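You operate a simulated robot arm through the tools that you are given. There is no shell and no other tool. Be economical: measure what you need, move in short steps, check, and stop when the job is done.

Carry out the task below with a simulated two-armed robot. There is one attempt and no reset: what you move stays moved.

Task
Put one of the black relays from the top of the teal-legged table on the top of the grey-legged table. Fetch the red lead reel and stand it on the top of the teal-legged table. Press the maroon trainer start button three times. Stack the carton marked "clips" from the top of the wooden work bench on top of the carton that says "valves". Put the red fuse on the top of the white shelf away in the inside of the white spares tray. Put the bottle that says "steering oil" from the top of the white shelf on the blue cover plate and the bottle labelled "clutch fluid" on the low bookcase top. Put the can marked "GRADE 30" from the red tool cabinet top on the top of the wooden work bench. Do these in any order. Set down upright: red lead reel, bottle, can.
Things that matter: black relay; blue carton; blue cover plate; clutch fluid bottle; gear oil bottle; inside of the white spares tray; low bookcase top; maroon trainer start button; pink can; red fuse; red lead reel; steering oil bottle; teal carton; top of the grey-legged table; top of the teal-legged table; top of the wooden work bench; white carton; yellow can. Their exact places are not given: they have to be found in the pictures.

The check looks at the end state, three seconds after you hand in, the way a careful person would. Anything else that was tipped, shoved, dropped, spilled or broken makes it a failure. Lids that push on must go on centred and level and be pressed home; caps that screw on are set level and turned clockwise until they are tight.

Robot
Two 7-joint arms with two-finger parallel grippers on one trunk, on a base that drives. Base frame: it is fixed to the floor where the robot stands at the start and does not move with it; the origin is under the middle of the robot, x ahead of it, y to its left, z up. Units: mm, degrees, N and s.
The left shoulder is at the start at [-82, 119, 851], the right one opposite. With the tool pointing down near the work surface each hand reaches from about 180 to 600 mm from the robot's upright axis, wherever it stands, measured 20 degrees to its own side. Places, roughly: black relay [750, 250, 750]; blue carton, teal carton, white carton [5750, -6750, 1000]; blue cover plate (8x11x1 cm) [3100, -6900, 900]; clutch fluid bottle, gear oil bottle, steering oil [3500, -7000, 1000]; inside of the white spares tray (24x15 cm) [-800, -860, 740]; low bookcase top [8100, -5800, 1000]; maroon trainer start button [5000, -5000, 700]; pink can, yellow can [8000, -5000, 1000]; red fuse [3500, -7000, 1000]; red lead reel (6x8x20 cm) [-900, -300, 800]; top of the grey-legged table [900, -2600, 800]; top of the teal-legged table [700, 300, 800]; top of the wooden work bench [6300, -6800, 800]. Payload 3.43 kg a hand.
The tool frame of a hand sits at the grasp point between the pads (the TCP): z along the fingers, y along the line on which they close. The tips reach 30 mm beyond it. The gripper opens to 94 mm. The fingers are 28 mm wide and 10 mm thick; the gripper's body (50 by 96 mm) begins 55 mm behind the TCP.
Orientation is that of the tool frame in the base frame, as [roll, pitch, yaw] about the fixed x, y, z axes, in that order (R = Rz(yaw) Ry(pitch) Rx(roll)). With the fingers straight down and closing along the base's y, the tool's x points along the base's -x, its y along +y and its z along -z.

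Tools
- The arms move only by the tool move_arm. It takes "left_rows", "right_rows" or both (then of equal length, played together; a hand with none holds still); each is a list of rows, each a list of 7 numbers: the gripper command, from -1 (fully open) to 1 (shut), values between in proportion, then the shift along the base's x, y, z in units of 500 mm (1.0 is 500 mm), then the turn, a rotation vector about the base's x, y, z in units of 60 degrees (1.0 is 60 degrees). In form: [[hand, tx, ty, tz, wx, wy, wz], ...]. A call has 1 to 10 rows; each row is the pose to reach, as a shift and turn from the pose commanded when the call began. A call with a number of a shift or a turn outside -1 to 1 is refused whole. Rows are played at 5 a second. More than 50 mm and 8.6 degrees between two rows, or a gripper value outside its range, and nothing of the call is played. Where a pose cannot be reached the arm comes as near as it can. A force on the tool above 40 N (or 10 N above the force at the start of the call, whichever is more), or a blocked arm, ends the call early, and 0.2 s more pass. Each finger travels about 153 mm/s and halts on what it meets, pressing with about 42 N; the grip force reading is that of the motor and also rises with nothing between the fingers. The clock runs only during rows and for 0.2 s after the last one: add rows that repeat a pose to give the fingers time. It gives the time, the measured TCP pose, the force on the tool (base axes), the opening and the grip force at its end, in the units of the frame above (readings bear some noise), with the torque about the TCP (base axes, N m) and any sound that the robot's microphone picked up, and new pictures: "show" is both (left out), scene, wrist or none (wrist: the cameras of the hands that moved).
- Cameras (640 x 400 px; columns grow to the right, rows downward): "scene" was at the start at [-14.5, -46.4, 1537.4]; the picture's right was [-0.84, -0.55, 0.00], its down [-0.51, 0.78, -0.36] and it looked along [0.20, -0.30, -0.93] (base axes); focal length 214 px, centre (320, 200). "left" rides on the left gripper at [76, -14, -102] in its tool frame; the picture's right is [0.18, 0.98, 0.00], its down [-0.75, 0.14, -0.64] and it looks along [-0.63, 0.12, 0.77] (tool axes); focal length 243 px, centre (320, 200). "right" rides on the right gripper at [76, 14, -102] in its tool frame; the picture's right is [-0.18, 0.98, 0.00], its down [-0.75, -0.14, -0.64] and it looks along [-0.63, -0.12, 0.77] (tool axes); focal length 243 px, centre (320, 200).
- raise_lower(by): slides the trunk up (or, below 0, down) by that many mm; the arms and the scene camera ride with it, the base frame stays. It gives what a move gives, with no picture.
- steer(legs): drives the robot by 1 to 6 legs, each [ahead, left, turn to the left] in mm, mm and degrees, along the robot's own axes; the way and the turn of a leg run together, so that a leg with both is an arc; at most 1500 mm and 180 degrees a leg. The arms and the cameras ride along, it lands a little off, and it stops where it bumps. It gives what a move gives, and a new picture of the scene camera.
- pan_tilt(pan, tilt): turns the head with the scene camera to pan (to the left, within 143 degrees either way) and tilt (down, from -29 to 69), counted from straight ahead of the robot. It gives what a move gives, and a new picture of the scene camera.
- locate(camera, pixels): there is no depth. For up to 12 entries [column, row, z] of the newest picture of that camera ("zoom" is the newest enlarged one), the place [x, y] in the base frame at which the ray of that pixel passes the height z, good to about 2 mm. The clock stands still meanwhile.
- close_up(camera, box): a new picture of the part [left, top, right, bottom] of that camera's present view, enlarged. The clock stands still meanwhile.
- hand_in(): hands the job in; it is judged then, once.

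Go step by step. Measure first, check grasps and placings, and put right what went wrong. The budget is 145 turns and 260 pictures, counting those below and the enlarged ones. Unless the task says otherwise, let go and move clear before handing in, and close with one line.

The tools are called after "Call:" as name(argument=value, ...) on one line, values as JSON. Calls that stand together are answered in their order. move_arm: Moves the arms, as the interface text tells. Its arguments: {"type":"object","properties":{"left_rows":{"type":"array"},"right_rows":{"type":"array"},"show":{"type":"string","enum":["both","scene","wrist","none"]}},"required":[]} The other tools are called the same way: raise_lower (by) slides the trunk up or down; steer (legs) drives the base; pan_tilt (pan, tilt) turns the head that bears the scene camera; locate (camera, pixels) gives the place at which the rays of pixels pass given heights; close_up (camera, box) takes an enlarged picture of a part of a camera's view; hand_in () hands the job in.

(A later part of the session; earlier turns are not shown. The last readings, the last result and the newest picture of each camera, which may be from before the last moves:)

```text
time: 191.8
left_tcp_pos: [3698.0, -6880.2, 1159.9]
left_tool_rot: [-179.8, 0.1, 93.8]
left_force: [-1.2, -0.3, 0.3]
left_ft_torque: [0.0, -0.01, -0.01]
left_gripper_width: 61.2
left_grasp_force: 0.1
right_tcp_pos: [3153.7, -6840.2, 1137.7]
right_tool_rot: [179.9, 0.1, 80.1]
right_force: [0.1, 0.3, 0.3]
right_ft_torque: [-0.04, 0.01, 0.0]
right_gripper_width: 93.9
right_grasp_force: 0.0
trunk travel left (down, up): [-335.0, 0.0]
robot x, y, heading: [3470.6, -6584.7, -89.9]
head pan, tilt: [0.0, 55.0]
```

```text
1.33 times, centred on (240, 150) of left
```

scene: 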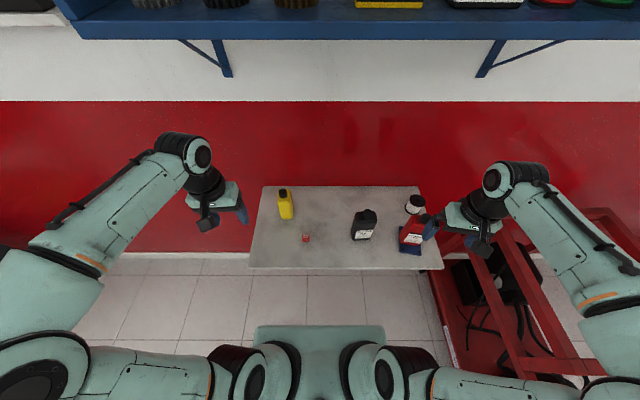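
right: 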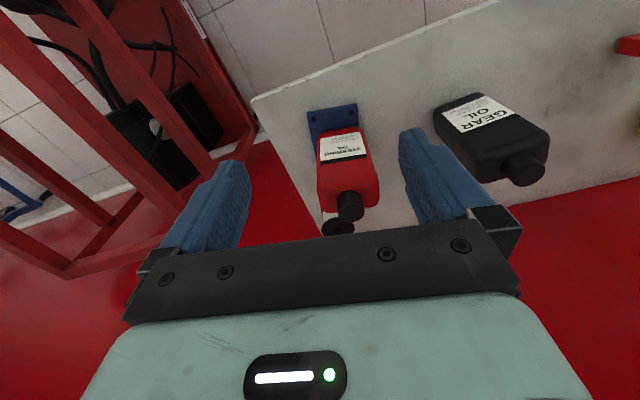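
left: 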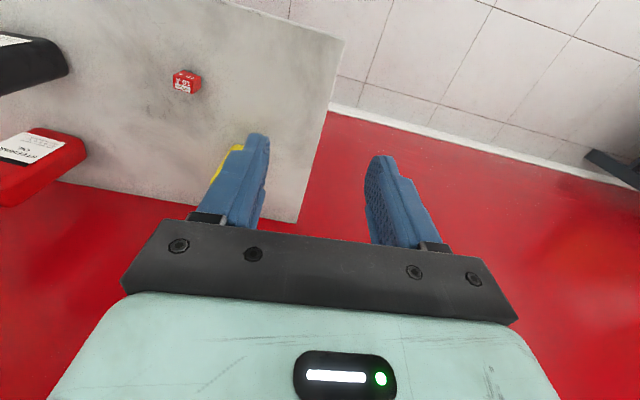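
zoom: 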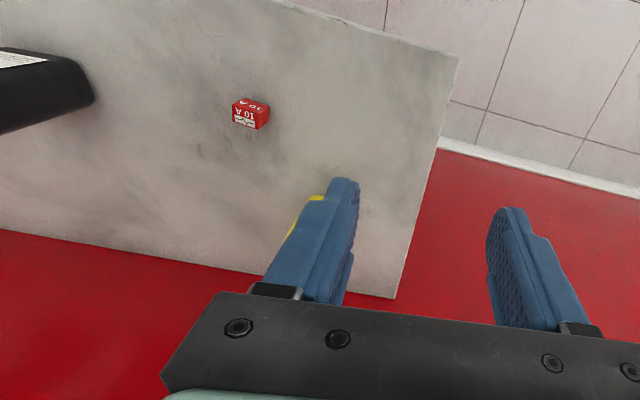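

Steering oil stands on the plate. I shift left 150 so the right hand can take the fuse and the left the yellow bottle.

Call:
steer(legs=[[0, 150, 0]])

Call:
close_up(camera="scene", box=[270, 160, 430, 260])

Call:
locate(camera="zoom", pixels=[[320, 200, 895]])

```text
time: 193.8
left_tcp_pos: [3846.7, -6881.3, 1159.4]
left_tool_rot: [-179.8, 0.1, 93.9]
left_force: [0.4, -0.1, -0.4]
left_ft_torque: [0.02, -0.01, -0.01]
left_gripper_width: 61.0
left_grasp_force: 0.1
right_tcp_pos: [3303.0, -6841.1, 1136.7]
right_tool_rot: [179.9, 0.1, 80.1]
right_force: [-0.4, 0.0, -0.6]
right_ft_torque: [0.03, 0.0, -0.02]
right_gripper_width: 94.0
right_grasp_force: 0.1
trunk travel left (down, up): [-335.0, 0.0]
robot x, y, heading: [3622.2, -6584.8, -90.0]
head pan, tilt: [0.0, 55.0]
```

scene: 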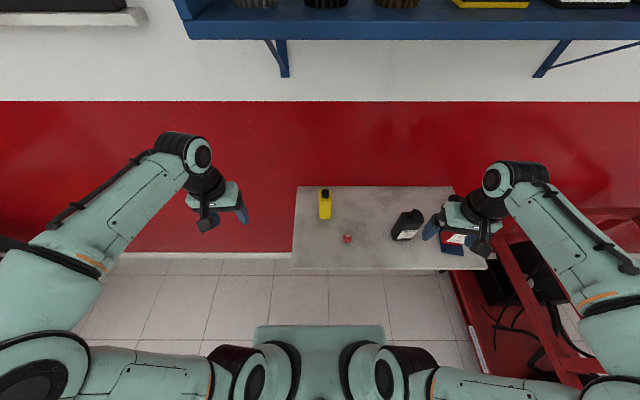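

```text
4.00 times, centred on (350, 210) of scene
```

zoom: 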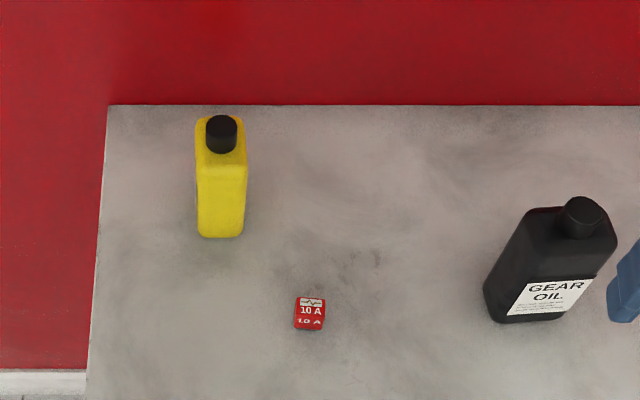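

```text
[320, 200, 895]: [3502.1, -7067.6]
```

I locate the fuse and yellow bottle from this enlarged view.

Call:
locate(camera="zoom", pixels=[[297, 329, 895], [321, 331, 895], [297, 316, 912], [324, 317, 912], [298, 297, 912], [325, 298, 912], [200, 236, 895], [241, 238, 895], [222, 117, 1060], [222, 117, 1040], [197, 165, 1030], [246, 165, 1030]])

```text
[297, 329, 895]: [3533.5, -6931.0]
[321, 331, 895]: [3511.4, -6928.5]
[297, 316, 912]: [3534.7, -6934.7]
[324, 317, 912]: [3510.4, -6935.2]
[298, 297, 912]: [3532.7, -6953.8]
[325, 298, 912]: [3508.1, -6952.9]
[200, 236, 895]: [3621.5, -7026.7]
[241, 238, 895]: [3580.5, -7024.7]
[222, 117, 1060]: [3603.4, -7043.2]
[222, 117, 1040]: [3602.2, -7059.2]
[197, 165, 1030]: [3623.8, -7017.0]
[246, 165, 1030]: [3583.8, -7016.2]
```

Fuse ≈ 24×20 mm centred (3522,−6942). I bring the right hand above it with yaw 90°.

Call:
move_arm(right_rows=[[-0.3, 0.08, -0.03, 0, 0, 0, 0.04], [-0.3, 0.16, -0.07, 0, 0, 0, 0.08], [-0.3, 0.24, -0.11, 0, 0, 0, 0.12], [-0.3, 0.32, -0.15, 0, 0, 0, 0.16], [-0.3, 0.4, -0.19, -0.02, 0, 0, 0.167], [-0.3, 0.438, -0.202, -0.1, 0, 0, 0.167], [-0.3, 0.438, -0.202, -0.2, 0, 0, 0.167], [-0.3, 0.438, -0.202, -0.3, 0, 0, 0.167], [-0.3, 0.438, -0.202, -0.34, 0, 0, 0.167], [-0.3, 0.438, -0.202, -0.34, 0, 0, 0.167]], show="wrist")

Call:
close_up(camera="left", box=[0, 0, 480, 300])

```text
time: 196.0
left_tcp_pos: [3847.4, -6881.5, 1160.0]
left_tool_rot: [-179.9, 0.0, 93.8]
left_force: [-0.1, 0.6, 0.3]
left_ft_torque: [0.01, -0.01, 0.02]
left_gripper_width: 60.8
left_grasp_force: 0.0
right_tcp_pos: [3520.5, -6940.6, 964.6]
right_tool_rot: [179.9, 0.1, 89.9]
right_force: [-0.5, -0.6, -0.6]
right_ft_torque: [-0.03, -0.03, -0.02]
right_gripper_width: 60.9
right_grasp_force: 0.0
trunk travel left (down, up): [-335.0, 0.0]
robot x, y, heading: [3622.7, -6584.4, -89.9]
head pan, tilt: [0.0, 55.0]
```

right: 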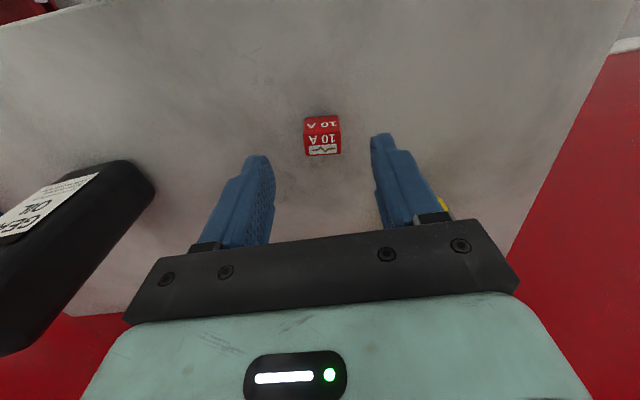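

```text
1.33 times, centred on (240, 150) of left
```

zoom: 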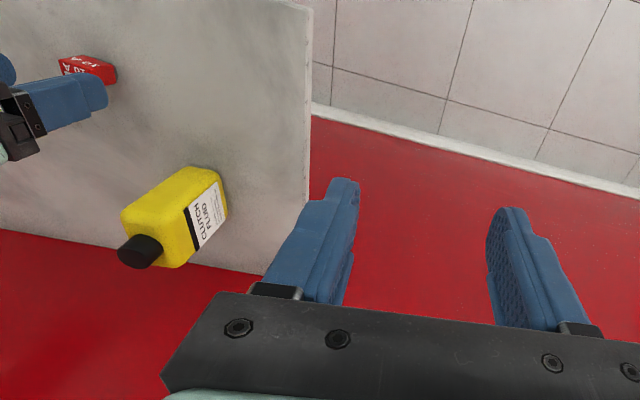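

"CLUTCH FLUID" is confirmed on the yellow bottle. I locate its cap in the left view and the fuse in the right view.

Call:
locate(camera="zoom", pixels=[[132, 252, 1060], [132, 252, 1040], [132, 252, 1020], [222, 172, 895], [228, 215, 895], [228, 218, 900]])

Call:
locate(camera="right", pixels=[[305, 136, 912], [341, 132, 912], [308, 157, 912], [341, 153, 912], [305, 117, 895], [339, 115, 895]])

```text
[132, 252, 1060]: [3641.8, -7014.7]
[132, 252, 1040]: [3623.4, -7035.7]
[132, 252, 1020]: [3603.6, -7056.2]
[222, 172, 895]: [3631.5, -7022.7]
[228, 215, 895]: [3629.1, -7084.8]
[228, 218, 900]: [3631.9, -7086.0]
```

```text
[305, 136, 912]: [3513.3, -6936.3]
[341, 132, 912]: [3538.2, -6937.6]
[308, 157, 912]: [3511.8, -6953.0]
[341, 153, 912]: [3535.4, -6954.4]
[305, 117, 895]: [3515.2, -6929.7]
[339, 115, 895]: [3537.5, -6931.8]
```

Fuse centre (3525,−6944). I shift slightly, lower to just above the shelf and close.

Call:
move_arm(right_rows=[[-0.3, 0.008, -0.006, -0.03, 0, 0, 0], [-0.3, 0.008, -0.006, -0.056, 0, 0, 0], [-0.3, 0.008, -0.006, -0.068, 0, 0, 0], [-0.3, 0.008, -0.006, -0.068, 0, 0, 0], [1, 0.008, -0.006, -0.068, 0, 0, 0], [1, 0.008, -0.006, -0.068, 0, 0, 0], [1, 0.008, -0.006, -0.068, 0, 0, 0]], show="wrist")

```text
time: 197.6
left_tcp_pos: [3847.4, -6881.3, 1160.9]
left_tool_rot: [-179.8, 0.0, 93.7]
left_force: [-0.1, -0.1, 1.1]
left_ft_torque: [0.03, 0.01, -0.02]
left_gripper_width: 61.2
left_grasp_force: 0.2
right_tcp_pos: [3526.5, -6946.3, 932.8]
right_tool_rot: [179.9, 0.0, 90.1]
right_force: [0.7, 0.2, 0.7]
right_ft_torque: [-0.01, 0.01, -0.02]
right_gripper_width: 24.4
right_grasp_force: 42.2
trunk travel left (down, up): [-335.0, 0.0]
robot x, y, heading: [3622.1, -6582.2, -90.1]
head pan, tilt: [0.0, 55.0]
```

right: 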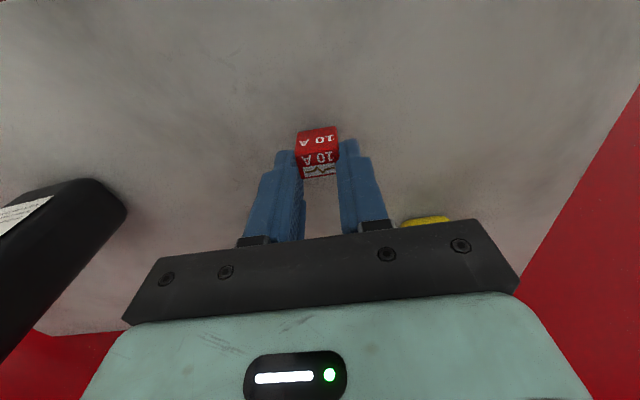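

The fuse is gripped. I lift the right hand back out of the way while bringing the left hand above the yellow bottle.

Call:
move_arm(left_rows=[[-1, 0, 0, 0, 0, 0, 0], [-1, 0, 0, 0, 0, 0, 0], [-1, 0, 0, 0, 0, 0, 0], [-1, -0.075, -0.05, 0, 0, 0, -0.05], [-1, -0.15, -0.1, 0, 0, 0, -0.1], [-1, -0.225, -0.16, 0, 0, 0, -0.1], [-1, -0.3, -0.21, 0, 0, 0, -0.1], [-1, -0.38, -0.27, 0, 0, 0, -0.1], [-1, -0.45, -0.32, -0.03, 0, 0, -0.1], [-1, -0.484, -0.348, -0.09, 0, 0, -0.1]], right_rows=[[1, 0, 0, 0.09, 0, 0, 0], [1, 0, 0.03, 0.17, 0, 0, 0], [1, -0.05, 0.09, 0.23, 0, 0, 0], [1, -0.1, 0.16, 0.26, 0, 0, 0], [1, -0.15, 0.23, 0.26, 0, 0, 0], [1, -0.2, 0.3, 0.26, 0, 0, 0], [1, -0.25, 0.34, 0.26, 0, 0, 0], [1, -0.25, 0.34, 0.26, 0, 0, 0], [1, -0.25, 0.34, 0.26, 0, 0, 0], [1, -0.25, 0.34, 0.26, 0, 0, 0]])

Call:
close_up(camera="scene", box=[260, 140, 420, 240])

```text
time: 199.8
left_tcp_pos: [3606.3, -7056.1, 1114.1]
left_tool_rot: [-179.9, 0.0, 87.8]
left_force: [0.1, 0.0, -0.1]
left_ft_torque: [0.01, 0.01, 0.0]
left_gripper_width: 94.0
left_grasp_force: 0.0
right_tcp_pos: [3400.5, -6777.0, 1061.0]
right_tool_rot: [179.9, 0.1, 90.2]
right_force: [0.1, -0.6, -0.4]
right_ft_torque: [0.02, -0.02, -0.01]
right_gripper_width: 24.3
right_grasp_force: 42.4
trunk travel left (down, up): [-335.0, 0.0]
robot x, y, heading: [3623.4, -6582.2, -89.7]
head pan, tilt: [0.0, 55.0]
```

scene: 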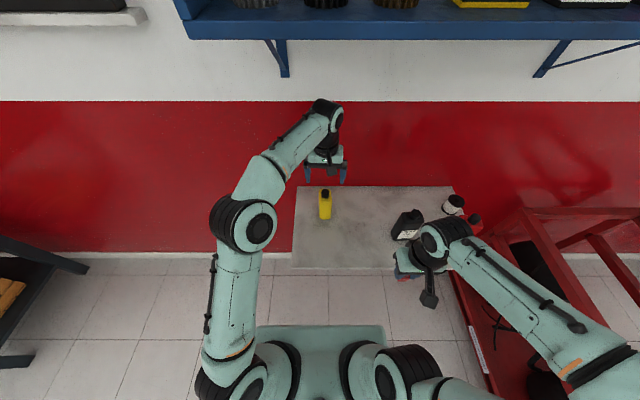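
right: 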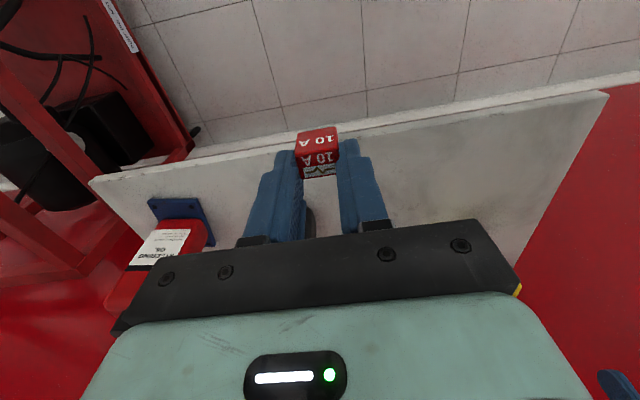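
left: 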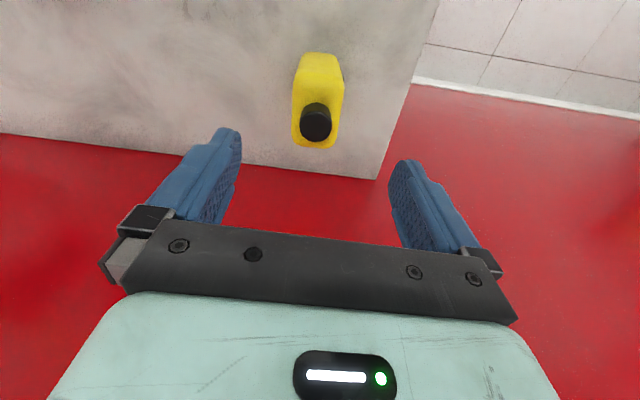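

```text
4.00 times, centred on (340, 190) of scene
```

zoom: 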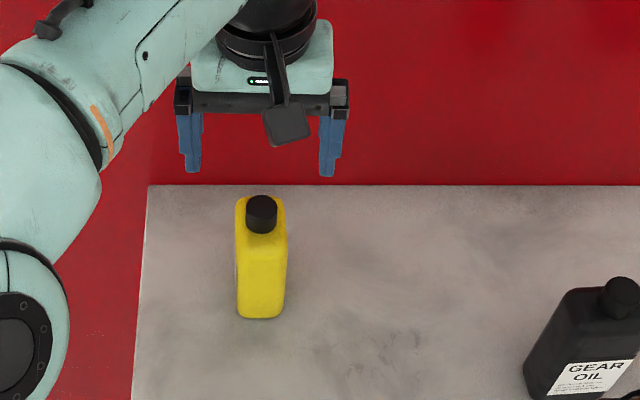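

I verify the cap position from the left wrist (316,118) and scene zoom (262,203).

Call:
locate(camera="left", pixels=[[316, 118, 1040], [316, 118, 1025], [316, 118, 1010], [293, 145, 995], [340, 145, 995], [302, 55, 895], [338, 57, 895]])

Call:
locate(camera="zoom", pixels=[[262, 203, 1040], [262, 203, 1025], [262, 203, 1010]])

```text
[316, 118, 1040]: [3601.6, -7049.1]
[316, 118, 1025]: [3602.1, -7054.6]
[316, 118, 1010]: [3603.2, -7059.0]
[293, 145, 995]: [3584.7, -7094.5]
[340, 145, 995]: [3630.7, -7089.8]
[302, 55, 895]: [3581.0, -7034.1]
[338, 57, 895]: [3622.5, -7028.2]
```

```text
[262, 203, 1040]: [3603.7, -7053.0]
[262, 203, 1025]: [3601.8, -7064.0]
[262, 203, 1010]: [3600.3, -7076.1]
```

Cap top ≈ z 1048. I lower to z 1003 and close on the body sides.

Call:
move_arm(left_rows=[[-1, -0.004, 0.006, -0.08, 0, 0, 0], [-1, -0.004, 0.006, -0.16, 0, 0, 0], [-1, -0.004, 0.006, -0.222, 0, 0, 0], [-1, -0.004, 0.006, -0.222, 0, 0, 0], [1, -0.004, 0.006, -0.222, 0, 0, 0], [1, -0.004, 0.006, -0.222, 0, 0, 0], [1, -0.004, 0.006, -0.222, 0, 0, 0], [1, -0.004, 0.006, -0.15, 0, 0, 0], [1, -0.004, 0.03, -0.08, 0, 0, 0], [1, -0.004, 0.1, -0.02, 0, 0, 0]], show="both")

```text
time: 202.0
left_tcp_pos: [3601.5, -7004.3, 1104.5]
left_tool_rot: [-179.8, 0.0, 87.7]
left_force: [0.0, 0.2, -3.4]
left_ft_torque: [0.03, 0.03, -0.01]
left_gripper_width: 45.6
left_grasp_force: 41.9
right_tcp_pos: [3400.3, -6775.2, 1063.5]
right_tool_rot: [179.9, 0.2, 90.2]
right_force: [-0.3, 0.9, -0.5]
right_ft_torque: [0.02, -0.01, 0.0]
right_gripper_width: 24.4
right_grasp_force: 42.0
trunk travel left (down, up): [-335.0, 0.0]
robot x, y, heading: [3617.8, -6583.6, -89.7]
head pan, tilt: [0.0, 55.0]
```

scene: 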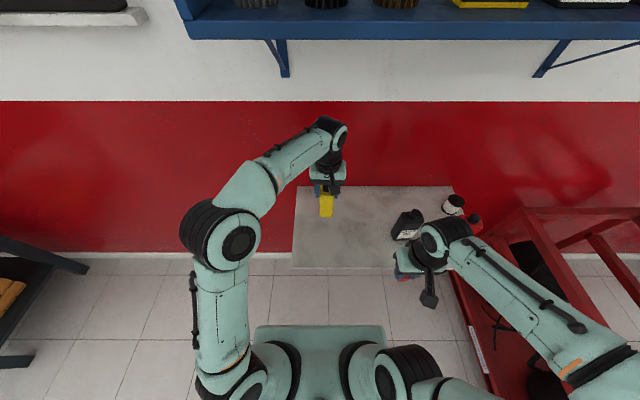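
left: 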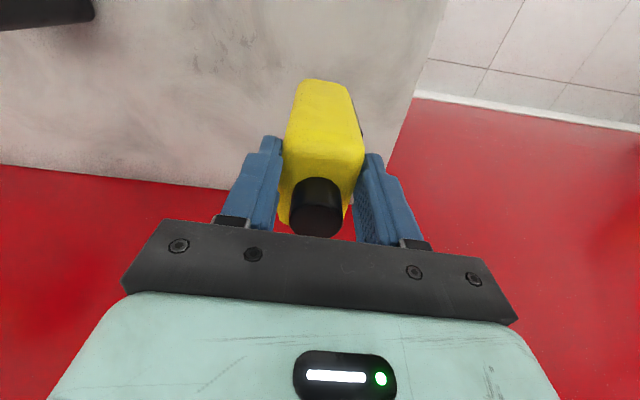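

The clutch fluid bottle is held. I retract the left hand, back off 700 and turn left to face the bookcase.

Call:
move_arm(left_rows=[[1, 0.05, 0.08, 0, 0, 0, 0], [1, 0.1, 0.16, 0, 0, 0, 0], [1, 0.15, 0.24, 0, 0, 0, 0], [1, 0.2, 0.32, 0, 0, 0, 0], [1, 0.25, 0.38, 0, 0, 0, 0]], show="none")

Call:
steer(legs=[[-720, 0, 0], [0, 0, 90]])

Call:
pan_tilt(pan=0, tilt=20)

```text
time: 203.2
left_tcp_pos: [3730.0, -6814.8, 1105.9]
left_tool_rot: [-179.6, 0.0, 87.9]
left_force: [0.5, -0.4, -3.8]
left_ft_torque: [0.0, 0.01, -0.02]
left_gripper_width: 45.6
left_grasp_force: 42.2
right_tcp_pos: [3401.5, -6775.1, 1062.5]
right_tool_rot: [179.9, 0.2, 90.2]
right_force: [0.4, 1.1, -0.1]
right_ft_torque: [-0.02, 0.04, 0.03]
right_gripper_width: 24.5
right_grasp_force: 41.7
trunk travel left (down, up): [-335.0, 0.0]
robot x, y, heading: [3621.8, -6584.3, -90.0]
head pan, tilt: [0.0, 55.0]
```

```text
time: 210.9
left_tcp_pos: [3852.1, -5759.0, 1105.7]
left_tool_rot: [-179.9, -0.1, 176.3]
left_force: [0.8, -0.5, -3.5]
left_ft_torque: [0.02, 0.02, -0.03]
left_gripper_width: 45.8
left_grasp_force: 41.4
right_tcp_pos: [3805.6, -6086.2, 1063.8]
right_tool_rot: [179.9, 0.1, 178.8]
right_force: [0.5, 0.5, -0.7]
right_ft_torque: [0.02, 0.04, -0.02]
right_gripper_width: 24.2
right_grasp_force: 41.8
trunk travel left (down, up): [-335.0, 0.0]
robot x, y, heading: [3616.0, -5862.4, -1.5]
head pan, tilt: [0.0, 55.0]
```

scene: 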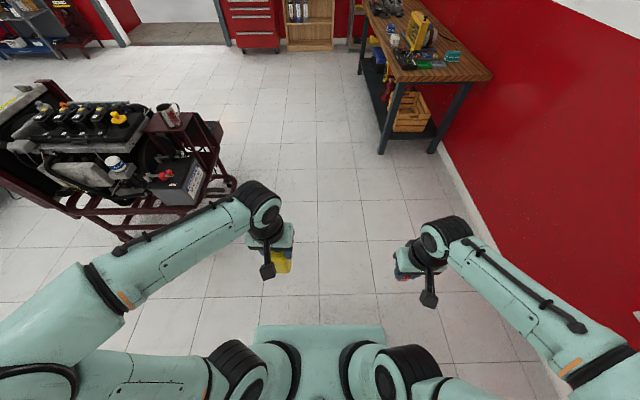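

```text
time: 211.9
left_tcp_pos: [3853.4, -5759.4, 1105.8]
left_tool_rot: [-179.8, 0.0, 176.5]
left_force: [-1.1, 0.1, -3.7]
left_ft_torque: [0.01, 0.05, 0.0]
left_gripper_width: 45.7
left_grasp_force: 41.9
right_tcp_pos: [3805.3, -6085.6, 1062.4]
right_tool_rot: [179.9, 0.2, 178.8]
right_force: [-0.8, -0.4, -0.3]
right_ft_torque: [0.01, 0.0, 0.02]
right_gripper_width: 24.8
right_grasp_force: 42.3
trunk travel left (down, up): [-335.0, 0.0]
robot x, y, heading: [3621.4, -5861.3, -1.1]
head pan, tilt: [0.0, 20.0]
```

scene: 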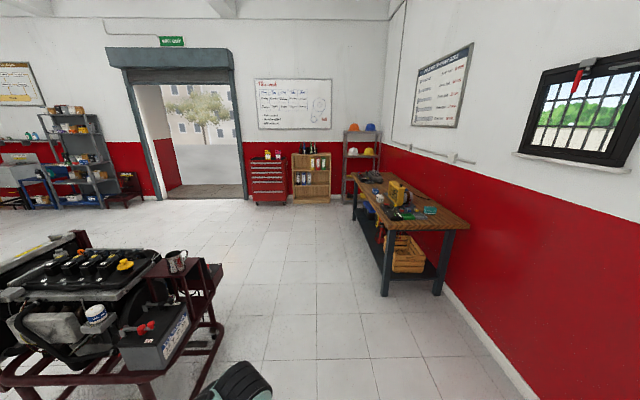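

Bookcase at (310,172), red cabinet at (268,178), bench on the right. I locate obstacles and the targets' fronts.

Call:
locate(camera="scene", pixels=[[386, 296, 0], [358, 222, 0], [330, 203, 0], [294, 203, 0], [287, 204, 0], [254, 205, 0], [220, 335, 50], [345, 200, 0]])

Call:
close_up(camera="scene", box=[240, 130, 400, 230])

```text
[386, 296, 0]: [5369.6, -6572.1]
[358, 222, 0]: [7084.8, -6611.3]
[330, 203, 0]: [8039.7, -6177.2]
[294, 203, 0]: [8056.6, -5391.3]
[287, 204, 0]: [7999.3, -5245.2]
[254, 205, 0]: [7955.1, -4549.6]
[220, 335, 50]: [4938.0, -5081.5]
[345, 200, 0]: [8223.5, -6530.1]
```

```text
4.00 times, centred on (320, 180) of scene
```

zoom: 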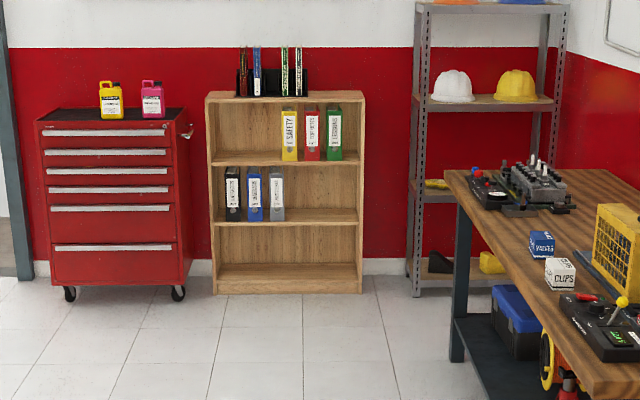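

Cartons "VALVES" (blue) and "CLIPS" (white) are on the bench; cans on the cabinet; the bookcase top is free on its right side. I drive to it.

Call:
steer(legs=[[1500, 0, 1.2], [1500, 0, 0], [350, 0, 0]])

Call:
pan_tilt(pan=-10, tilt=30)

```text
time: 228.2
left_tcp_pos: [7200.0, -5838.7, 1105.7]
left_tool_rot: [-179.9, 0.0, 177.0]
left_force: [0.1, -0.6, -4.1]
left_ft_torque: [0.01, 0.05, -0.04]
left_gripper_width: 45.7
left_grasp_force: 41.4
right_tcp_pos: [7157.6, -6166.1, 1061.9]
right_tool_rot: [179.8, 0.1, 179.5]
right_force: [0.6, 0.0, 0.4]
right_ft_torque: [0.01, 0.0, 0.01]
right_gripper_width: 24.2
right_grasp_force: 42.3
trunk travel left (down, up): [-335.0, 0.0]
robot x, y, heading: [6966.6, -5944.0, -0.6]
head pan, tilt: [0.0, 20.0]
```

scene: 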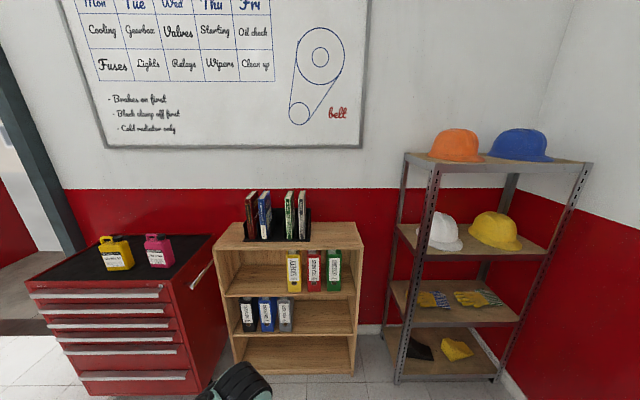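

```text
time: 228.9
left_tcp_pos: [7201.0, -5836.8, 1106.8]
left_tool_rot: [-179.8, 0.0, 177.1]
left_force: [0.2, 0.3, -3.8]
left_ft_torque: [0.0, 0.03, 0.01]
left_gripper_width: 45.3
left_grasp_force: 42.1
right_tcp_pos: [7157.8, -6165.6, 1063.4]
right_tool_rot: [179.9, 0.2, 179.5]
right_force: [-0.4, -0.1, 0.0]
right_ft_torque: [-0.01, -0.02, 0.03]
right_gripper_width: 24.2
right_grasp_force: 42.2
trunk travel left (down, up): [-335.0, 0.0]
robot x, y, heading: [6968.0, -5943.1, -0.4]
head pan, tilt: [-10.0, 30.0]
```

scene: 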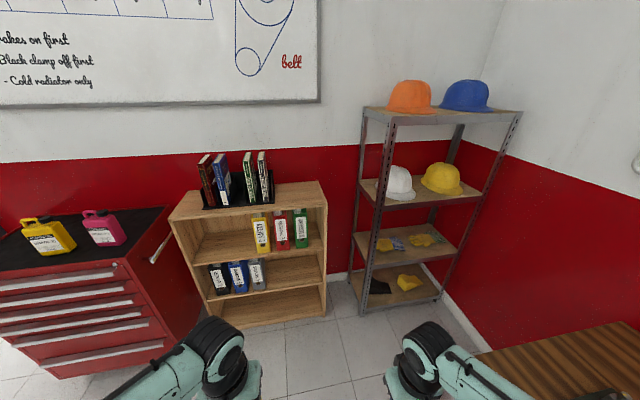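

I locate the bookcase's base and top corners to get its height.

Call:
locate(camera="scene", pixels=[[217, 329, 0], [325, 319, 0], [170, 221, 950], [327, 205, 950], [170, 221, 1000], [327, 205, 1000], [318, 181, 1000], [318, 181, 950], [275, 200, 950], [272, 208, 950]])

Call:
close_up(camera="scene", box=[0, 150, 160, 250])

```text
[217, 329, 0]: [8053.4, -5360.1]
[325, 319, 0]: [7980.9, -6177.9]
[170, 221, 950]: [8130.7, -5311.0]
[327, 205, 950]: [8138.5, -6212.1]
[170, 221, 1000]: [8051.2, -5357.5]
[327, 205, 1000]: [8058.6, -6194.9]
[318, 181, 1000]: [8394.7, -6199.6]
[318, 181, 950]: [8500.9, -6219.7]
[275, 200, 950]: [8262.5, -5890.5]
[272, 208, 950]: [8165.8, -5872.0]
```

```text
4.00 times, centred on (80, 200) of scene
```

zoom: 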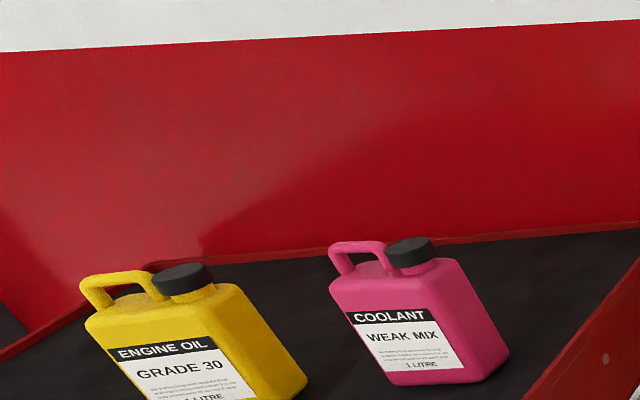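

Bookcase top ≈ z 1000, front x≈8050, free for y −5910…−6195; the yellow can is "GRADE 30". I raise the bottle 70 mm and drive up to it.

Call:
move_arm(left_rows=[[1, 0, 0, 0.07, 0, 0, 0], [1, 0, 0, 0.14, 0, 0, 0]], show="none")

Call:
steer(legs=[[0, -245, 0.4], [750, 0, 0]])

Call:
pan_tilt(pan=0, tilt=50)

```text
time: 229.5
left_tcp_pos: [7201.5, -5837.6, 1174.3]
left_tool_rot: [-179.7, 0.0, 177.0]
left_force: [-0.6, 1.0, -3.2]
left_ft_torque: [0.0, 0.05, 0.03]
left_gripper_width: 45.9
left_grasp_force: 41.9
right_tcp_pos: [7157.8, -6166.0, 1062.9]
right_tool_rot: [179.9, 0.2, 179.5]
right_force: [0.7, -0.1, -0.3]
right_ft_torque: [0.0, -0.04, 0.0]
right_gripper_width: 24.6
right_grasp_force: 41.7
trunk travel left (down, up): [-335.0, 0.0]
robot x, y, heading: [6968.7, -5942.8, -0.3]
head pan, tilt: [-10.0, 30.0]
```

```text
time: 235.9
left_tcp_pos: [7937.2, -6091.3, 1175.8]
left_tool_rot: [-179.8, -0.3, 177.1]
left_force: [-0.3, 0.3, -3.9]
left_ft_torque: [0.02, 0.04, 0.0]
left_gripper_width: 45.5
left_grasp_force: 41.3
right_tcp_pos: [7893.1, -6417.9, 1062.9]
right_tool_rot: [179.8, 0.1, 179.5]
right_force: [0.0, 0.1, 0.0]
right_ft_torque: [0.0, -0.01, -0.02]
right_gripper_width: 24.5
right_grasp_force: 42.2
trunk travel left (down, up): [-335.0, 0.0]
robot x, y, heading: [7706.6, -6192.2, -0.9]
head pan, tilt: [-10.0, 30.0]
stopped in leg 2: the robot was blocked; the commanded pose is now the measured one
```

scene: 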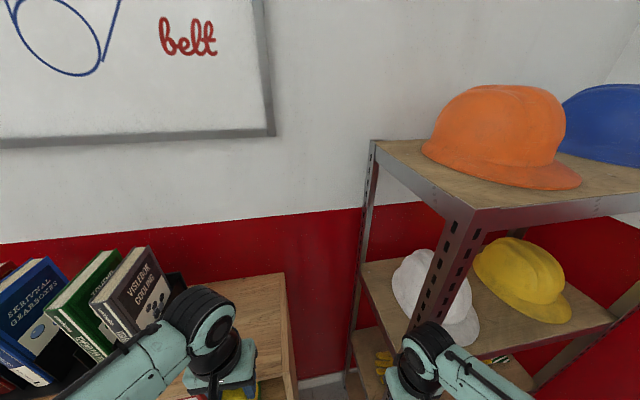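

```text
time: 236.8
left_tcp_pos: [7936.2, -6089.8, 1174.5]
left_tool_rot: [-179.7, -0.1, 177.0]
left_force: [-0.5, -0.5, -3.0]
left_ft_torque: [-0.05, 0.02, -0.03]
left_gripper_width: 45.5
left_grasp_force: 41.7
right_tcp_pos: [7890.8, -6417.9, 1061.5]
right_tool_rot: [180.0, 0.1, 179.4]
right_force: [0.3, 0.3, -0.5]
right_ft_torque: [-0.02, -0.02, -0.03]
right_gripper_width: 24.4
right_grasp_force: 42.0
trunk travel left (down, up): [-335.0, 0.0]
robot x, y, heading: [7705.2, -6194.4, -0.6]
head pan, tilt: [0.0, 50.0]
```

scene: 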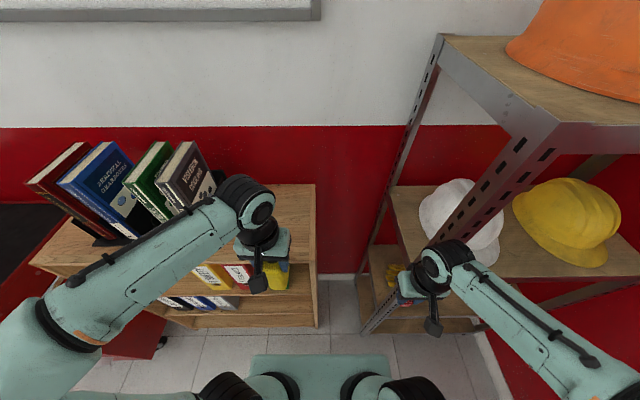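

The robot met something at x≈7706; I back off 20 mm and locate the free part of the bookcase top around scene (297,225).

Call:
steer(legs=[[-20, 0, 0]])

Call:
locate(camera="scene", pixels=[[316, 268, 1000], [315, 186, 1000], [297, 225, 1000], [275, 190, 1000], [285, 250, 1000], [316, 268, 990], [215, 185, 1000]])

Call:
close_up(camera="left", box=[0, 0, 640, 400])

Call:
close_up(camera="right", box=[0, 0, 640, 400])

```text
time: 237.5
left_tcp_pos: [7920.5, -6089.7, 1175.8]
left_tool_rot: [-179.7, -0.2, 177.0]
left_force: [0.0, 0.5, -4.2]
left_ft_torque: [0.0, 0.1, 0.01]
left_gripper_width: 45.3
left_grasp_force: 41.8
right_tcp_pos: [7874.8, -6416.7, 1062.4]
right_tool_rot: [179.9, 0.1, 179.5]
right_force: [0.1, 0.2, -0.2]
right_ft_torque: [-0.01, 0.04, 0.01]
right_gripper_width: 24.1
right_grasp_force: 41.7
trunk travel left (down, up): [-335.0, 0.0]
robot x, y, heading: [7684.2, -6194.6, -0.6]
head pan, tilt: [0.0, 50.0]
```

scene: 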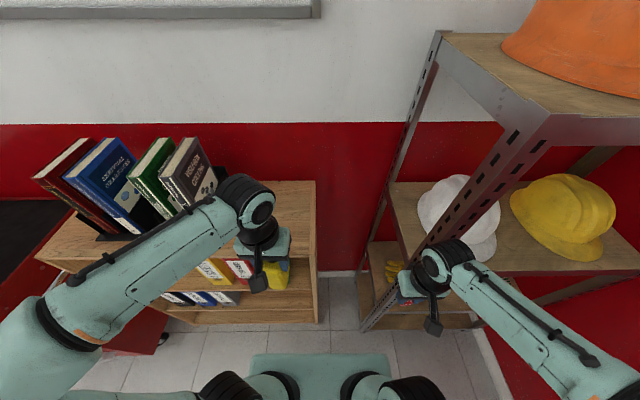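

```text
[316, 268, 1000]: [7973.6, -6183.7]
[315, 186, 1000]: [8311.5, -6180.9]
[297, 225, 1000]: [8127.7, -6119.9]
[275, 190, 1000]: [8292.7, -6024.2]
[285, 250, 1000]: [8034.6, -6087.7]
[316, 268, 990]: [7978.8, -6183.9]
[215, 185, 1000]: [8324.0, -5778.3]
```

```text
1.00 times, centred on (320, 200) of left (not enlarged: the box is as wide or as high as the picture)
```

zoom: 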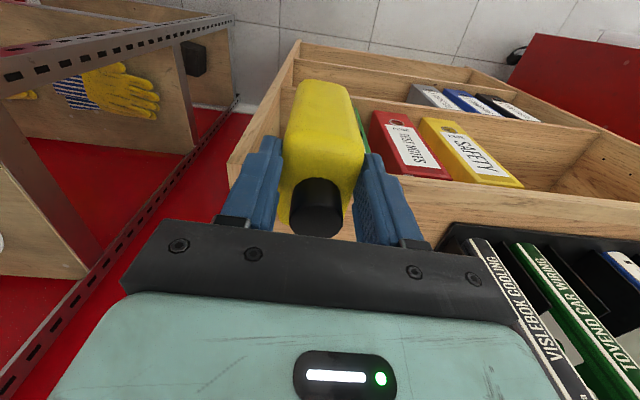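

```text
1.00 times, centred on (320, 200) of right (not enlarged: the box is as wide or as high as the picture)
```

zoom: 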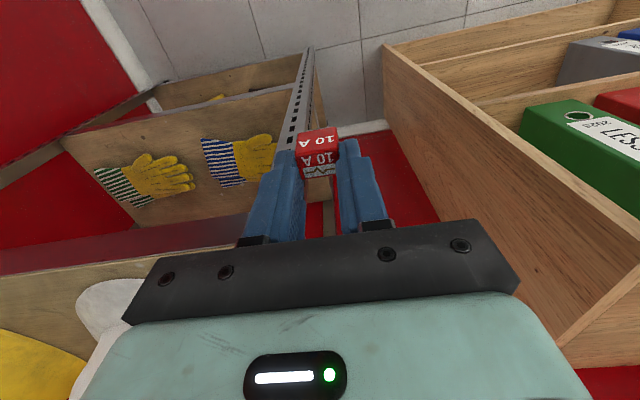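

I need the top's exact height: enlarge the corner in the scene view and the left view and triangulate.

Call:
close_up(camera="scene", box=[260, 170, 340, 330])

Call:
close_up(camera="left", box=[180, 20, 500, 220])

Call:
locate(camera="zoom", pixels=[[97, 283, 980], [97, 283, 1000], [97, 283, 1020], [97, 283, 1040], [97, 283, 1070]])

Call:
locate(camera="scene", pixels=[[316, 262, 980], [316, 262, 1000], [316, 262, 1020], [316, 262, 1040], [316, 262, 1070], [316, 181, 1000], [316, 181, 1040]])

```text
2.50 times, centred on (300, 250) of scene
```

zoom: 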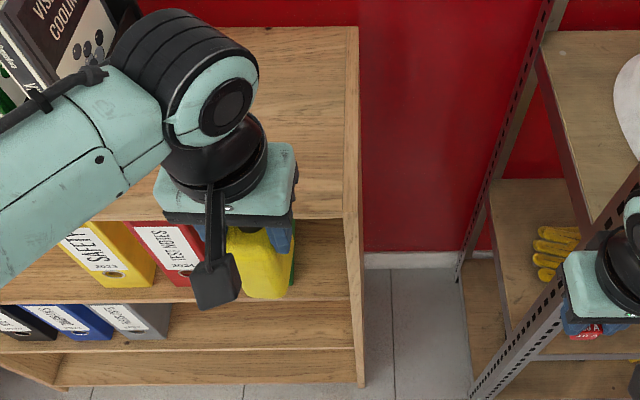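

```text
2.00 times, centred on (340, 120) of left
```

zoom: 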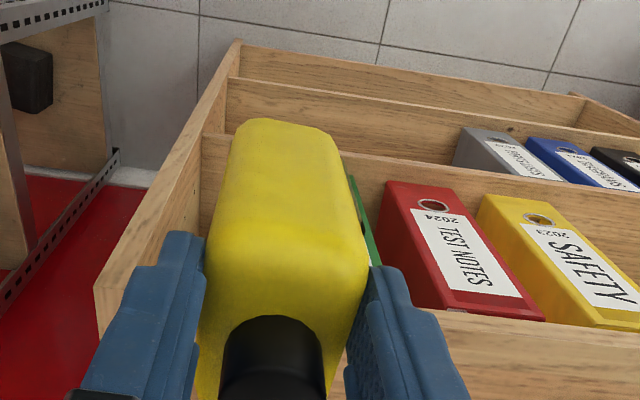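

```text
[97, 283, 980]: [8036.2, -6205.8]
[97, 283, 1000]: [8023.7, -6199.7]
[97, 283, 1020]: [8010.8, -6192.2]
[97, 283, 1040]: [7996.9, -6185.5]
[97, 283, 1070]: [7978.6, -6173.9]
```

```text
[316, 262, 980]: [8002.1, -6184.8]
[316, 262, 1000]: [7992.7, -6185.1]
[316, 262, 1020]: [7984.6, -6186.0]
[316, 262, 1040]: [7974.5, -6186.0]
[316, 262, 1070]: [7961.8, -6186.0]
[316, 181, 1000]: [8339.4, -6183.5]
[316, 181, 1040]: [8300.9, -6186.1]
```

Consistent top height ≈1000–1005 with front edge x≈8024. I move the bottle to (8120,−6050) and lower toward it.

Call:
move_arm(left_rows=[[1, 0.09, 0.02, 0.01, 0, 0, 0], [1, 0.18, 0.04, 0.01, 0, 0, 0], [1, 0.27, 0.06, 0.01, 0, 0, 0], [1, 0.36, 0.08, 0.01, 0, 0, 0], [1, 0.4, 0.08, 0, 0, 0, 0], [1, 0.4, 0.08, -0.06, 0, 0, 0], [1, 0.4, 0.08, -0.1, 0, 0, 0], [1, 0.4, 0.08, -0.1, 0, 0, 0]], show="both")

```text
time: 238.8
left_tcp_pos: [8113.8, -6051.8, 1175.2]
left_tool_rot: [-179.6, 0.7, 177.1]
left_force: [-5.5, -1.7, 12.4]
left_ft_torque: [0.31, 1.06, 0.14]
left_gripper_width: 45.6
left_grasp_force: 41.9
right_tcp_pos: [7871.4, -6417.6, 1061.8]
right_tool_rot: [179.9, 0.1, 179.4]
right_force: [0.3, -0.2, 0.3]
right_ft_torque: [0.03, -0.04, 0.0]
right_gripper_width: 24.4
right_grasp_force: 41.9
trunk travel left (down, up): [-335.0, 0.0]
robot x, y, heading: [7687.9, -6196.5, -0.6]
head pan, tilt: [0.0, 50.0]
stopped in row 6 (left hand): the force on the tool passed its limit at 60 N (the readings are from after the stop); the commanded pose is now the measured one
```

scene: 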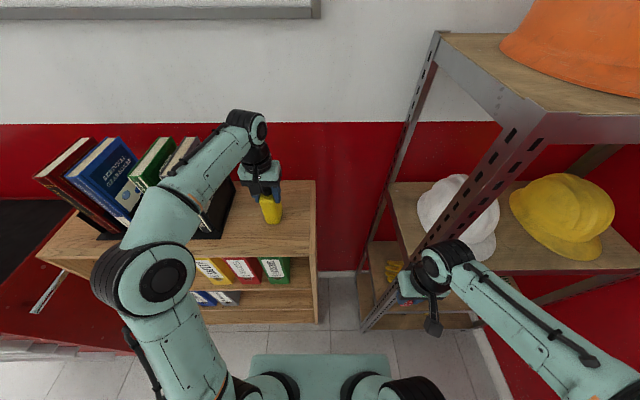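
left: 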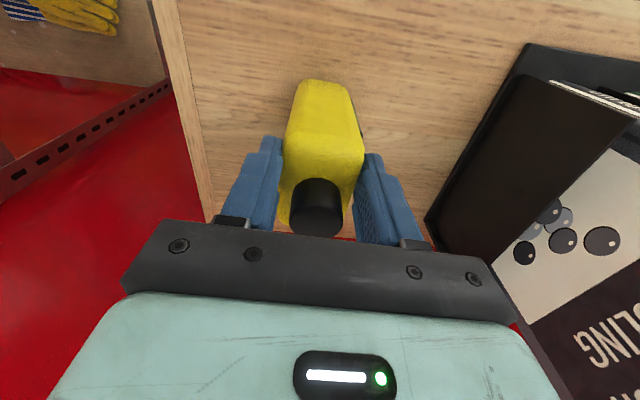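

Contact came at TCP z 1175, so the top is really at ≈1067 and the bottle already stands on it. I ease off, open and back out horizontally.

Call:
move_arm(left_rows=[[1, 0, 0, 0.002, 0, 0, 0], [1, 0, 0, 0.002, 0, 0, 0], [-1, 0, 0, 0.002, 0, 0, 0], [-1, 0, 0, 0.002, 0, 0, 0], [-1, 0, 0, 0.006, 0, 0, 0], [-1, -0.08, 0, 0.006, 0, 0, 0], [-1, -0.17, 0, 0.006, 0, 0, 0], [-1, -0.26, 0, 0.006, 0, 0, 0], [-1, -0.35, 0, 0.006, 0, 0, 0]], show="both")

Call:
close_up(camera="scene", box=[220, 150, 340, 225])

```text
time: 240.8
left_tcp_pos: [7940.1, -6051.1, 1177.1]
left_tool_rot: [-179.7, 0.7, 177.0]
left_force: [-0.4, -0.1, 0.3]
left_ft_torque: [0.0, -0.05, 0.03]
left_gripper_width: 94.4
left_grasp_force: 0.1
right_tcp_pos: [7871.5, -6416.8, 1063.1]
right_tool_rot: [179.9, 0.2, 179.4]
right_force: [0.4, -0.2, -0.1]
right_ft_torque: [-0.02, 0.01, -0.01]
right_gripper_width: 24.3
right_grasp_force: 41.8
trunk travel left (down, up): [-335.0, 0.0]
robot x, y, heading: [7681.6, -6195.7, -0.8]
head pan, tilt: [0.0, 50.0]
```

scene: 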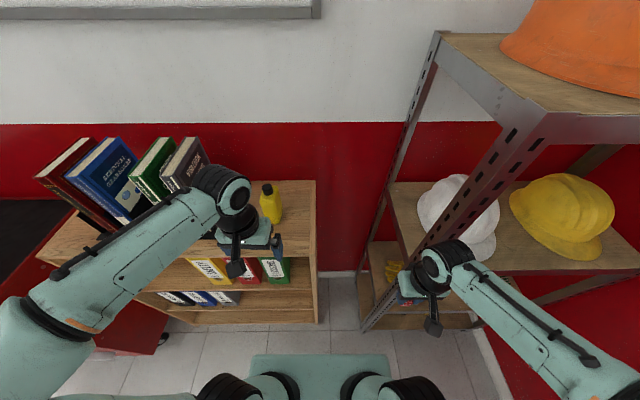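
left: 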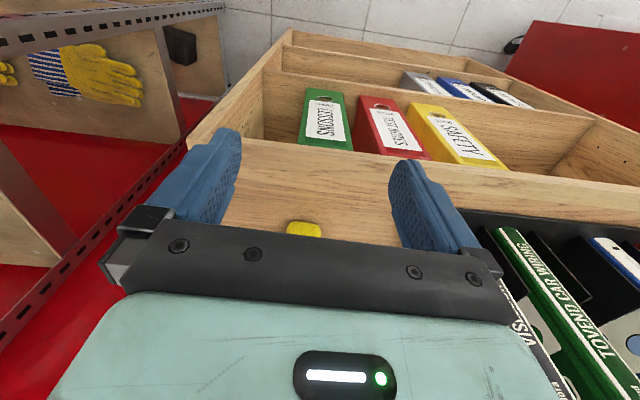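

```text
5.33 times, centred on (280, 188) of scene
```

zoom: 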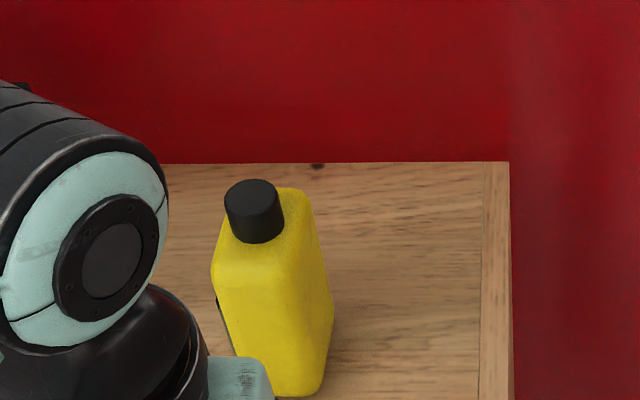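

The clutch fluid stands upright on the bookcase. I back off 200 and move left about 1.0 m to the red cabinet.

Call:
steer(legs=[[-220, 0, 0.8], [0, 1000, 0]])

Call:
pan_tilt(pan=8, tilt=38)

Call:
close_up(camera="scene", box=[200, 150, 440, 300])

```text
time: 251.3
left_tcp_pos: [7700.6, -5027.1, 1177.0]
left_tool_rot: [-179.7, 0.5, 179.3]
left_force: [-0.2, -1.0, 0.6]
left_ft_torque: [-0.02, 0.01, -0.01]
left_gripper_width: 93.8
left_grasp_force: 0.0
right_tcp_pos: [7646.2, -5395.5, 1061.8]
right_tool_rot: [179.8, 0.0, -178.4]
right_force: [-0.4, -0.6, 0.0]
right_ft_torque: [0.0, 0.0, -0.01]
right_gripper_width: 24.4
right_grasp_force: 42.0
trunk travel left (down, up): [-335.0, 0.0]
robot x, y, heading: [7446.3, -5179.3, 1.1]
head pan, tilt: [0.0, 50.0]
```

scene: 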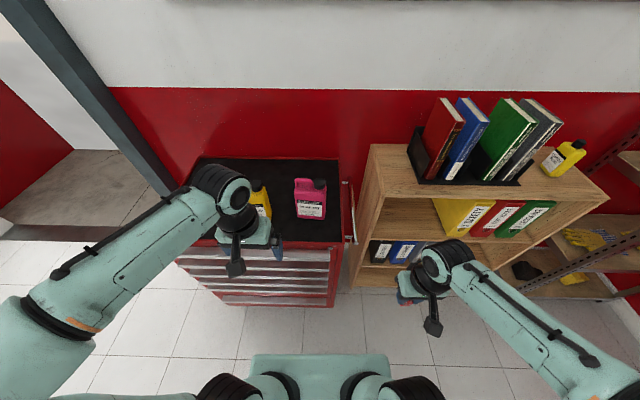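

```text
time: 252.1
left_tcp_pos: [7701.0, -5026.1, 1176.8]
left_tool_rot: [-179.7, 0.5, 179.2]
left_force: [0.3, -0.3, 0.2]
left_ft_torque: [0.0, -0.01, -0.04]
left_gripper_width: 93.9
left_grasp_force: 0.0
right_tcp_pos: [7645.6, -5395.5, 1062.1]
right_tool_rot: [179.9, 0.1, -178.4]
right_force: [0.1, 0.1, -0.1]
right_ft_torque: [-0.02, -0.04, 0.01]
right_gripper_width: 24.5
right_grasp_force: 42.6
trunk travel left (down, up): [-335.0, 0.0]
robot x, y, heading: [7452.2, -5176.9, 1.4]
head pan, tilt: [8.0, 38.0]
```

scene: 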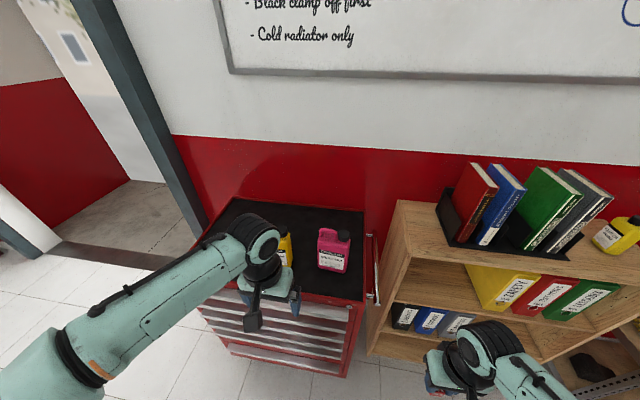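

```text
2.67 times, centred on (320, 225) of scene
```

zoom: 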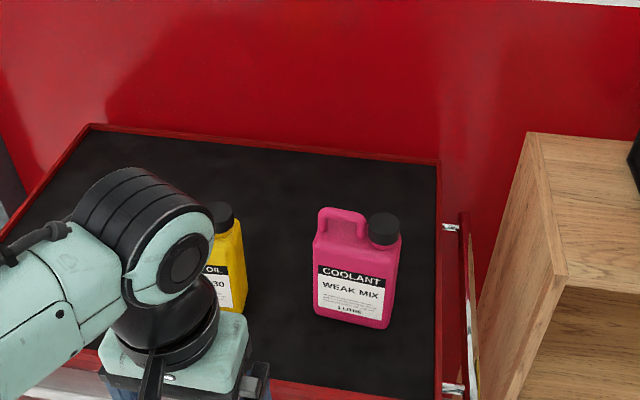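

The left arm hides the yellow can. I look with the left wrist camera after swinging the hand 130 mm to the left.

Call:
move_arm(left_rows=[[-1, 0, 0.09, 0, 0, 0, 0], [-1, 0, 0.18, 0, 0, 0, 0], [-1, 0, 0.28, 0, 0, 0, 0], [-1, 0, 0.28, 0, 0, 0, 0]], show="none")

Call:
close_up(camera="scene", box=[200, 160, 400, 285])

Call:
locate(camera="zoom", pixels=[[320, 200, 1000]])

Call:
close_up(camera="left", box=[0, 0, 640, 400])

```text
time: 253.1
left_tcp_pos: [7701.7, -4886.0, 1175.8]
left_tool_rot: [-179.7, 0.7, 179.2]
left_force: [-0.3, -1.1, -0.8]
left_ft_torque: [0.0, 0.01, 0.02]
left_gripper_width: 94.1
left_grasp_force: 0.1
right_tcp_pos: [7646.5, -5395.8, 1061.8]
right_tool_rot: [179.9, 0.1, -178.5]
right_force: [-0.1, -0.3, -0.1]
right_ft_torque: [0.01, -0.01, 0.01]
right_gripper_width: 24.3
right_grasp_force: 42.1
trunk travel left (down, up): [-335.0, 0.0]
robot x, y, heading: [7449.5, -5179.9, 1.5]
head pan, tilt: [8.0, 38.0]
```

```text
3.20 times, centred on (300, 222) of scene
```

zoom: 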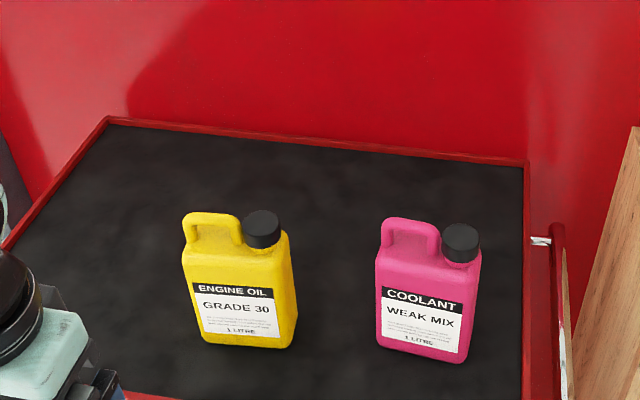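

```text
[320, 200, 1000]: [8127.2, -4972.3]
```

```text
1.00 times, centred on (320, 200) of left (not enlarged: the box is as wide or as high as the picture)
```

zoom: 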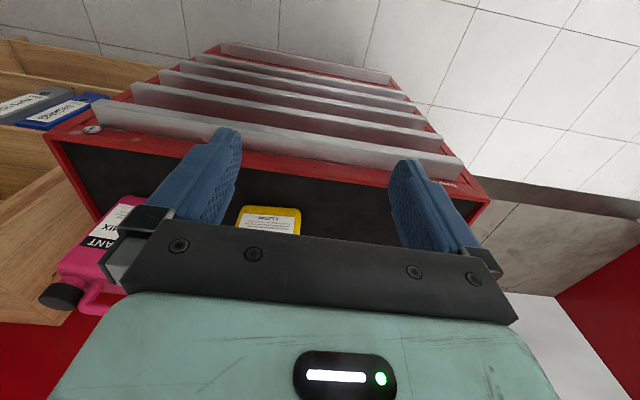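

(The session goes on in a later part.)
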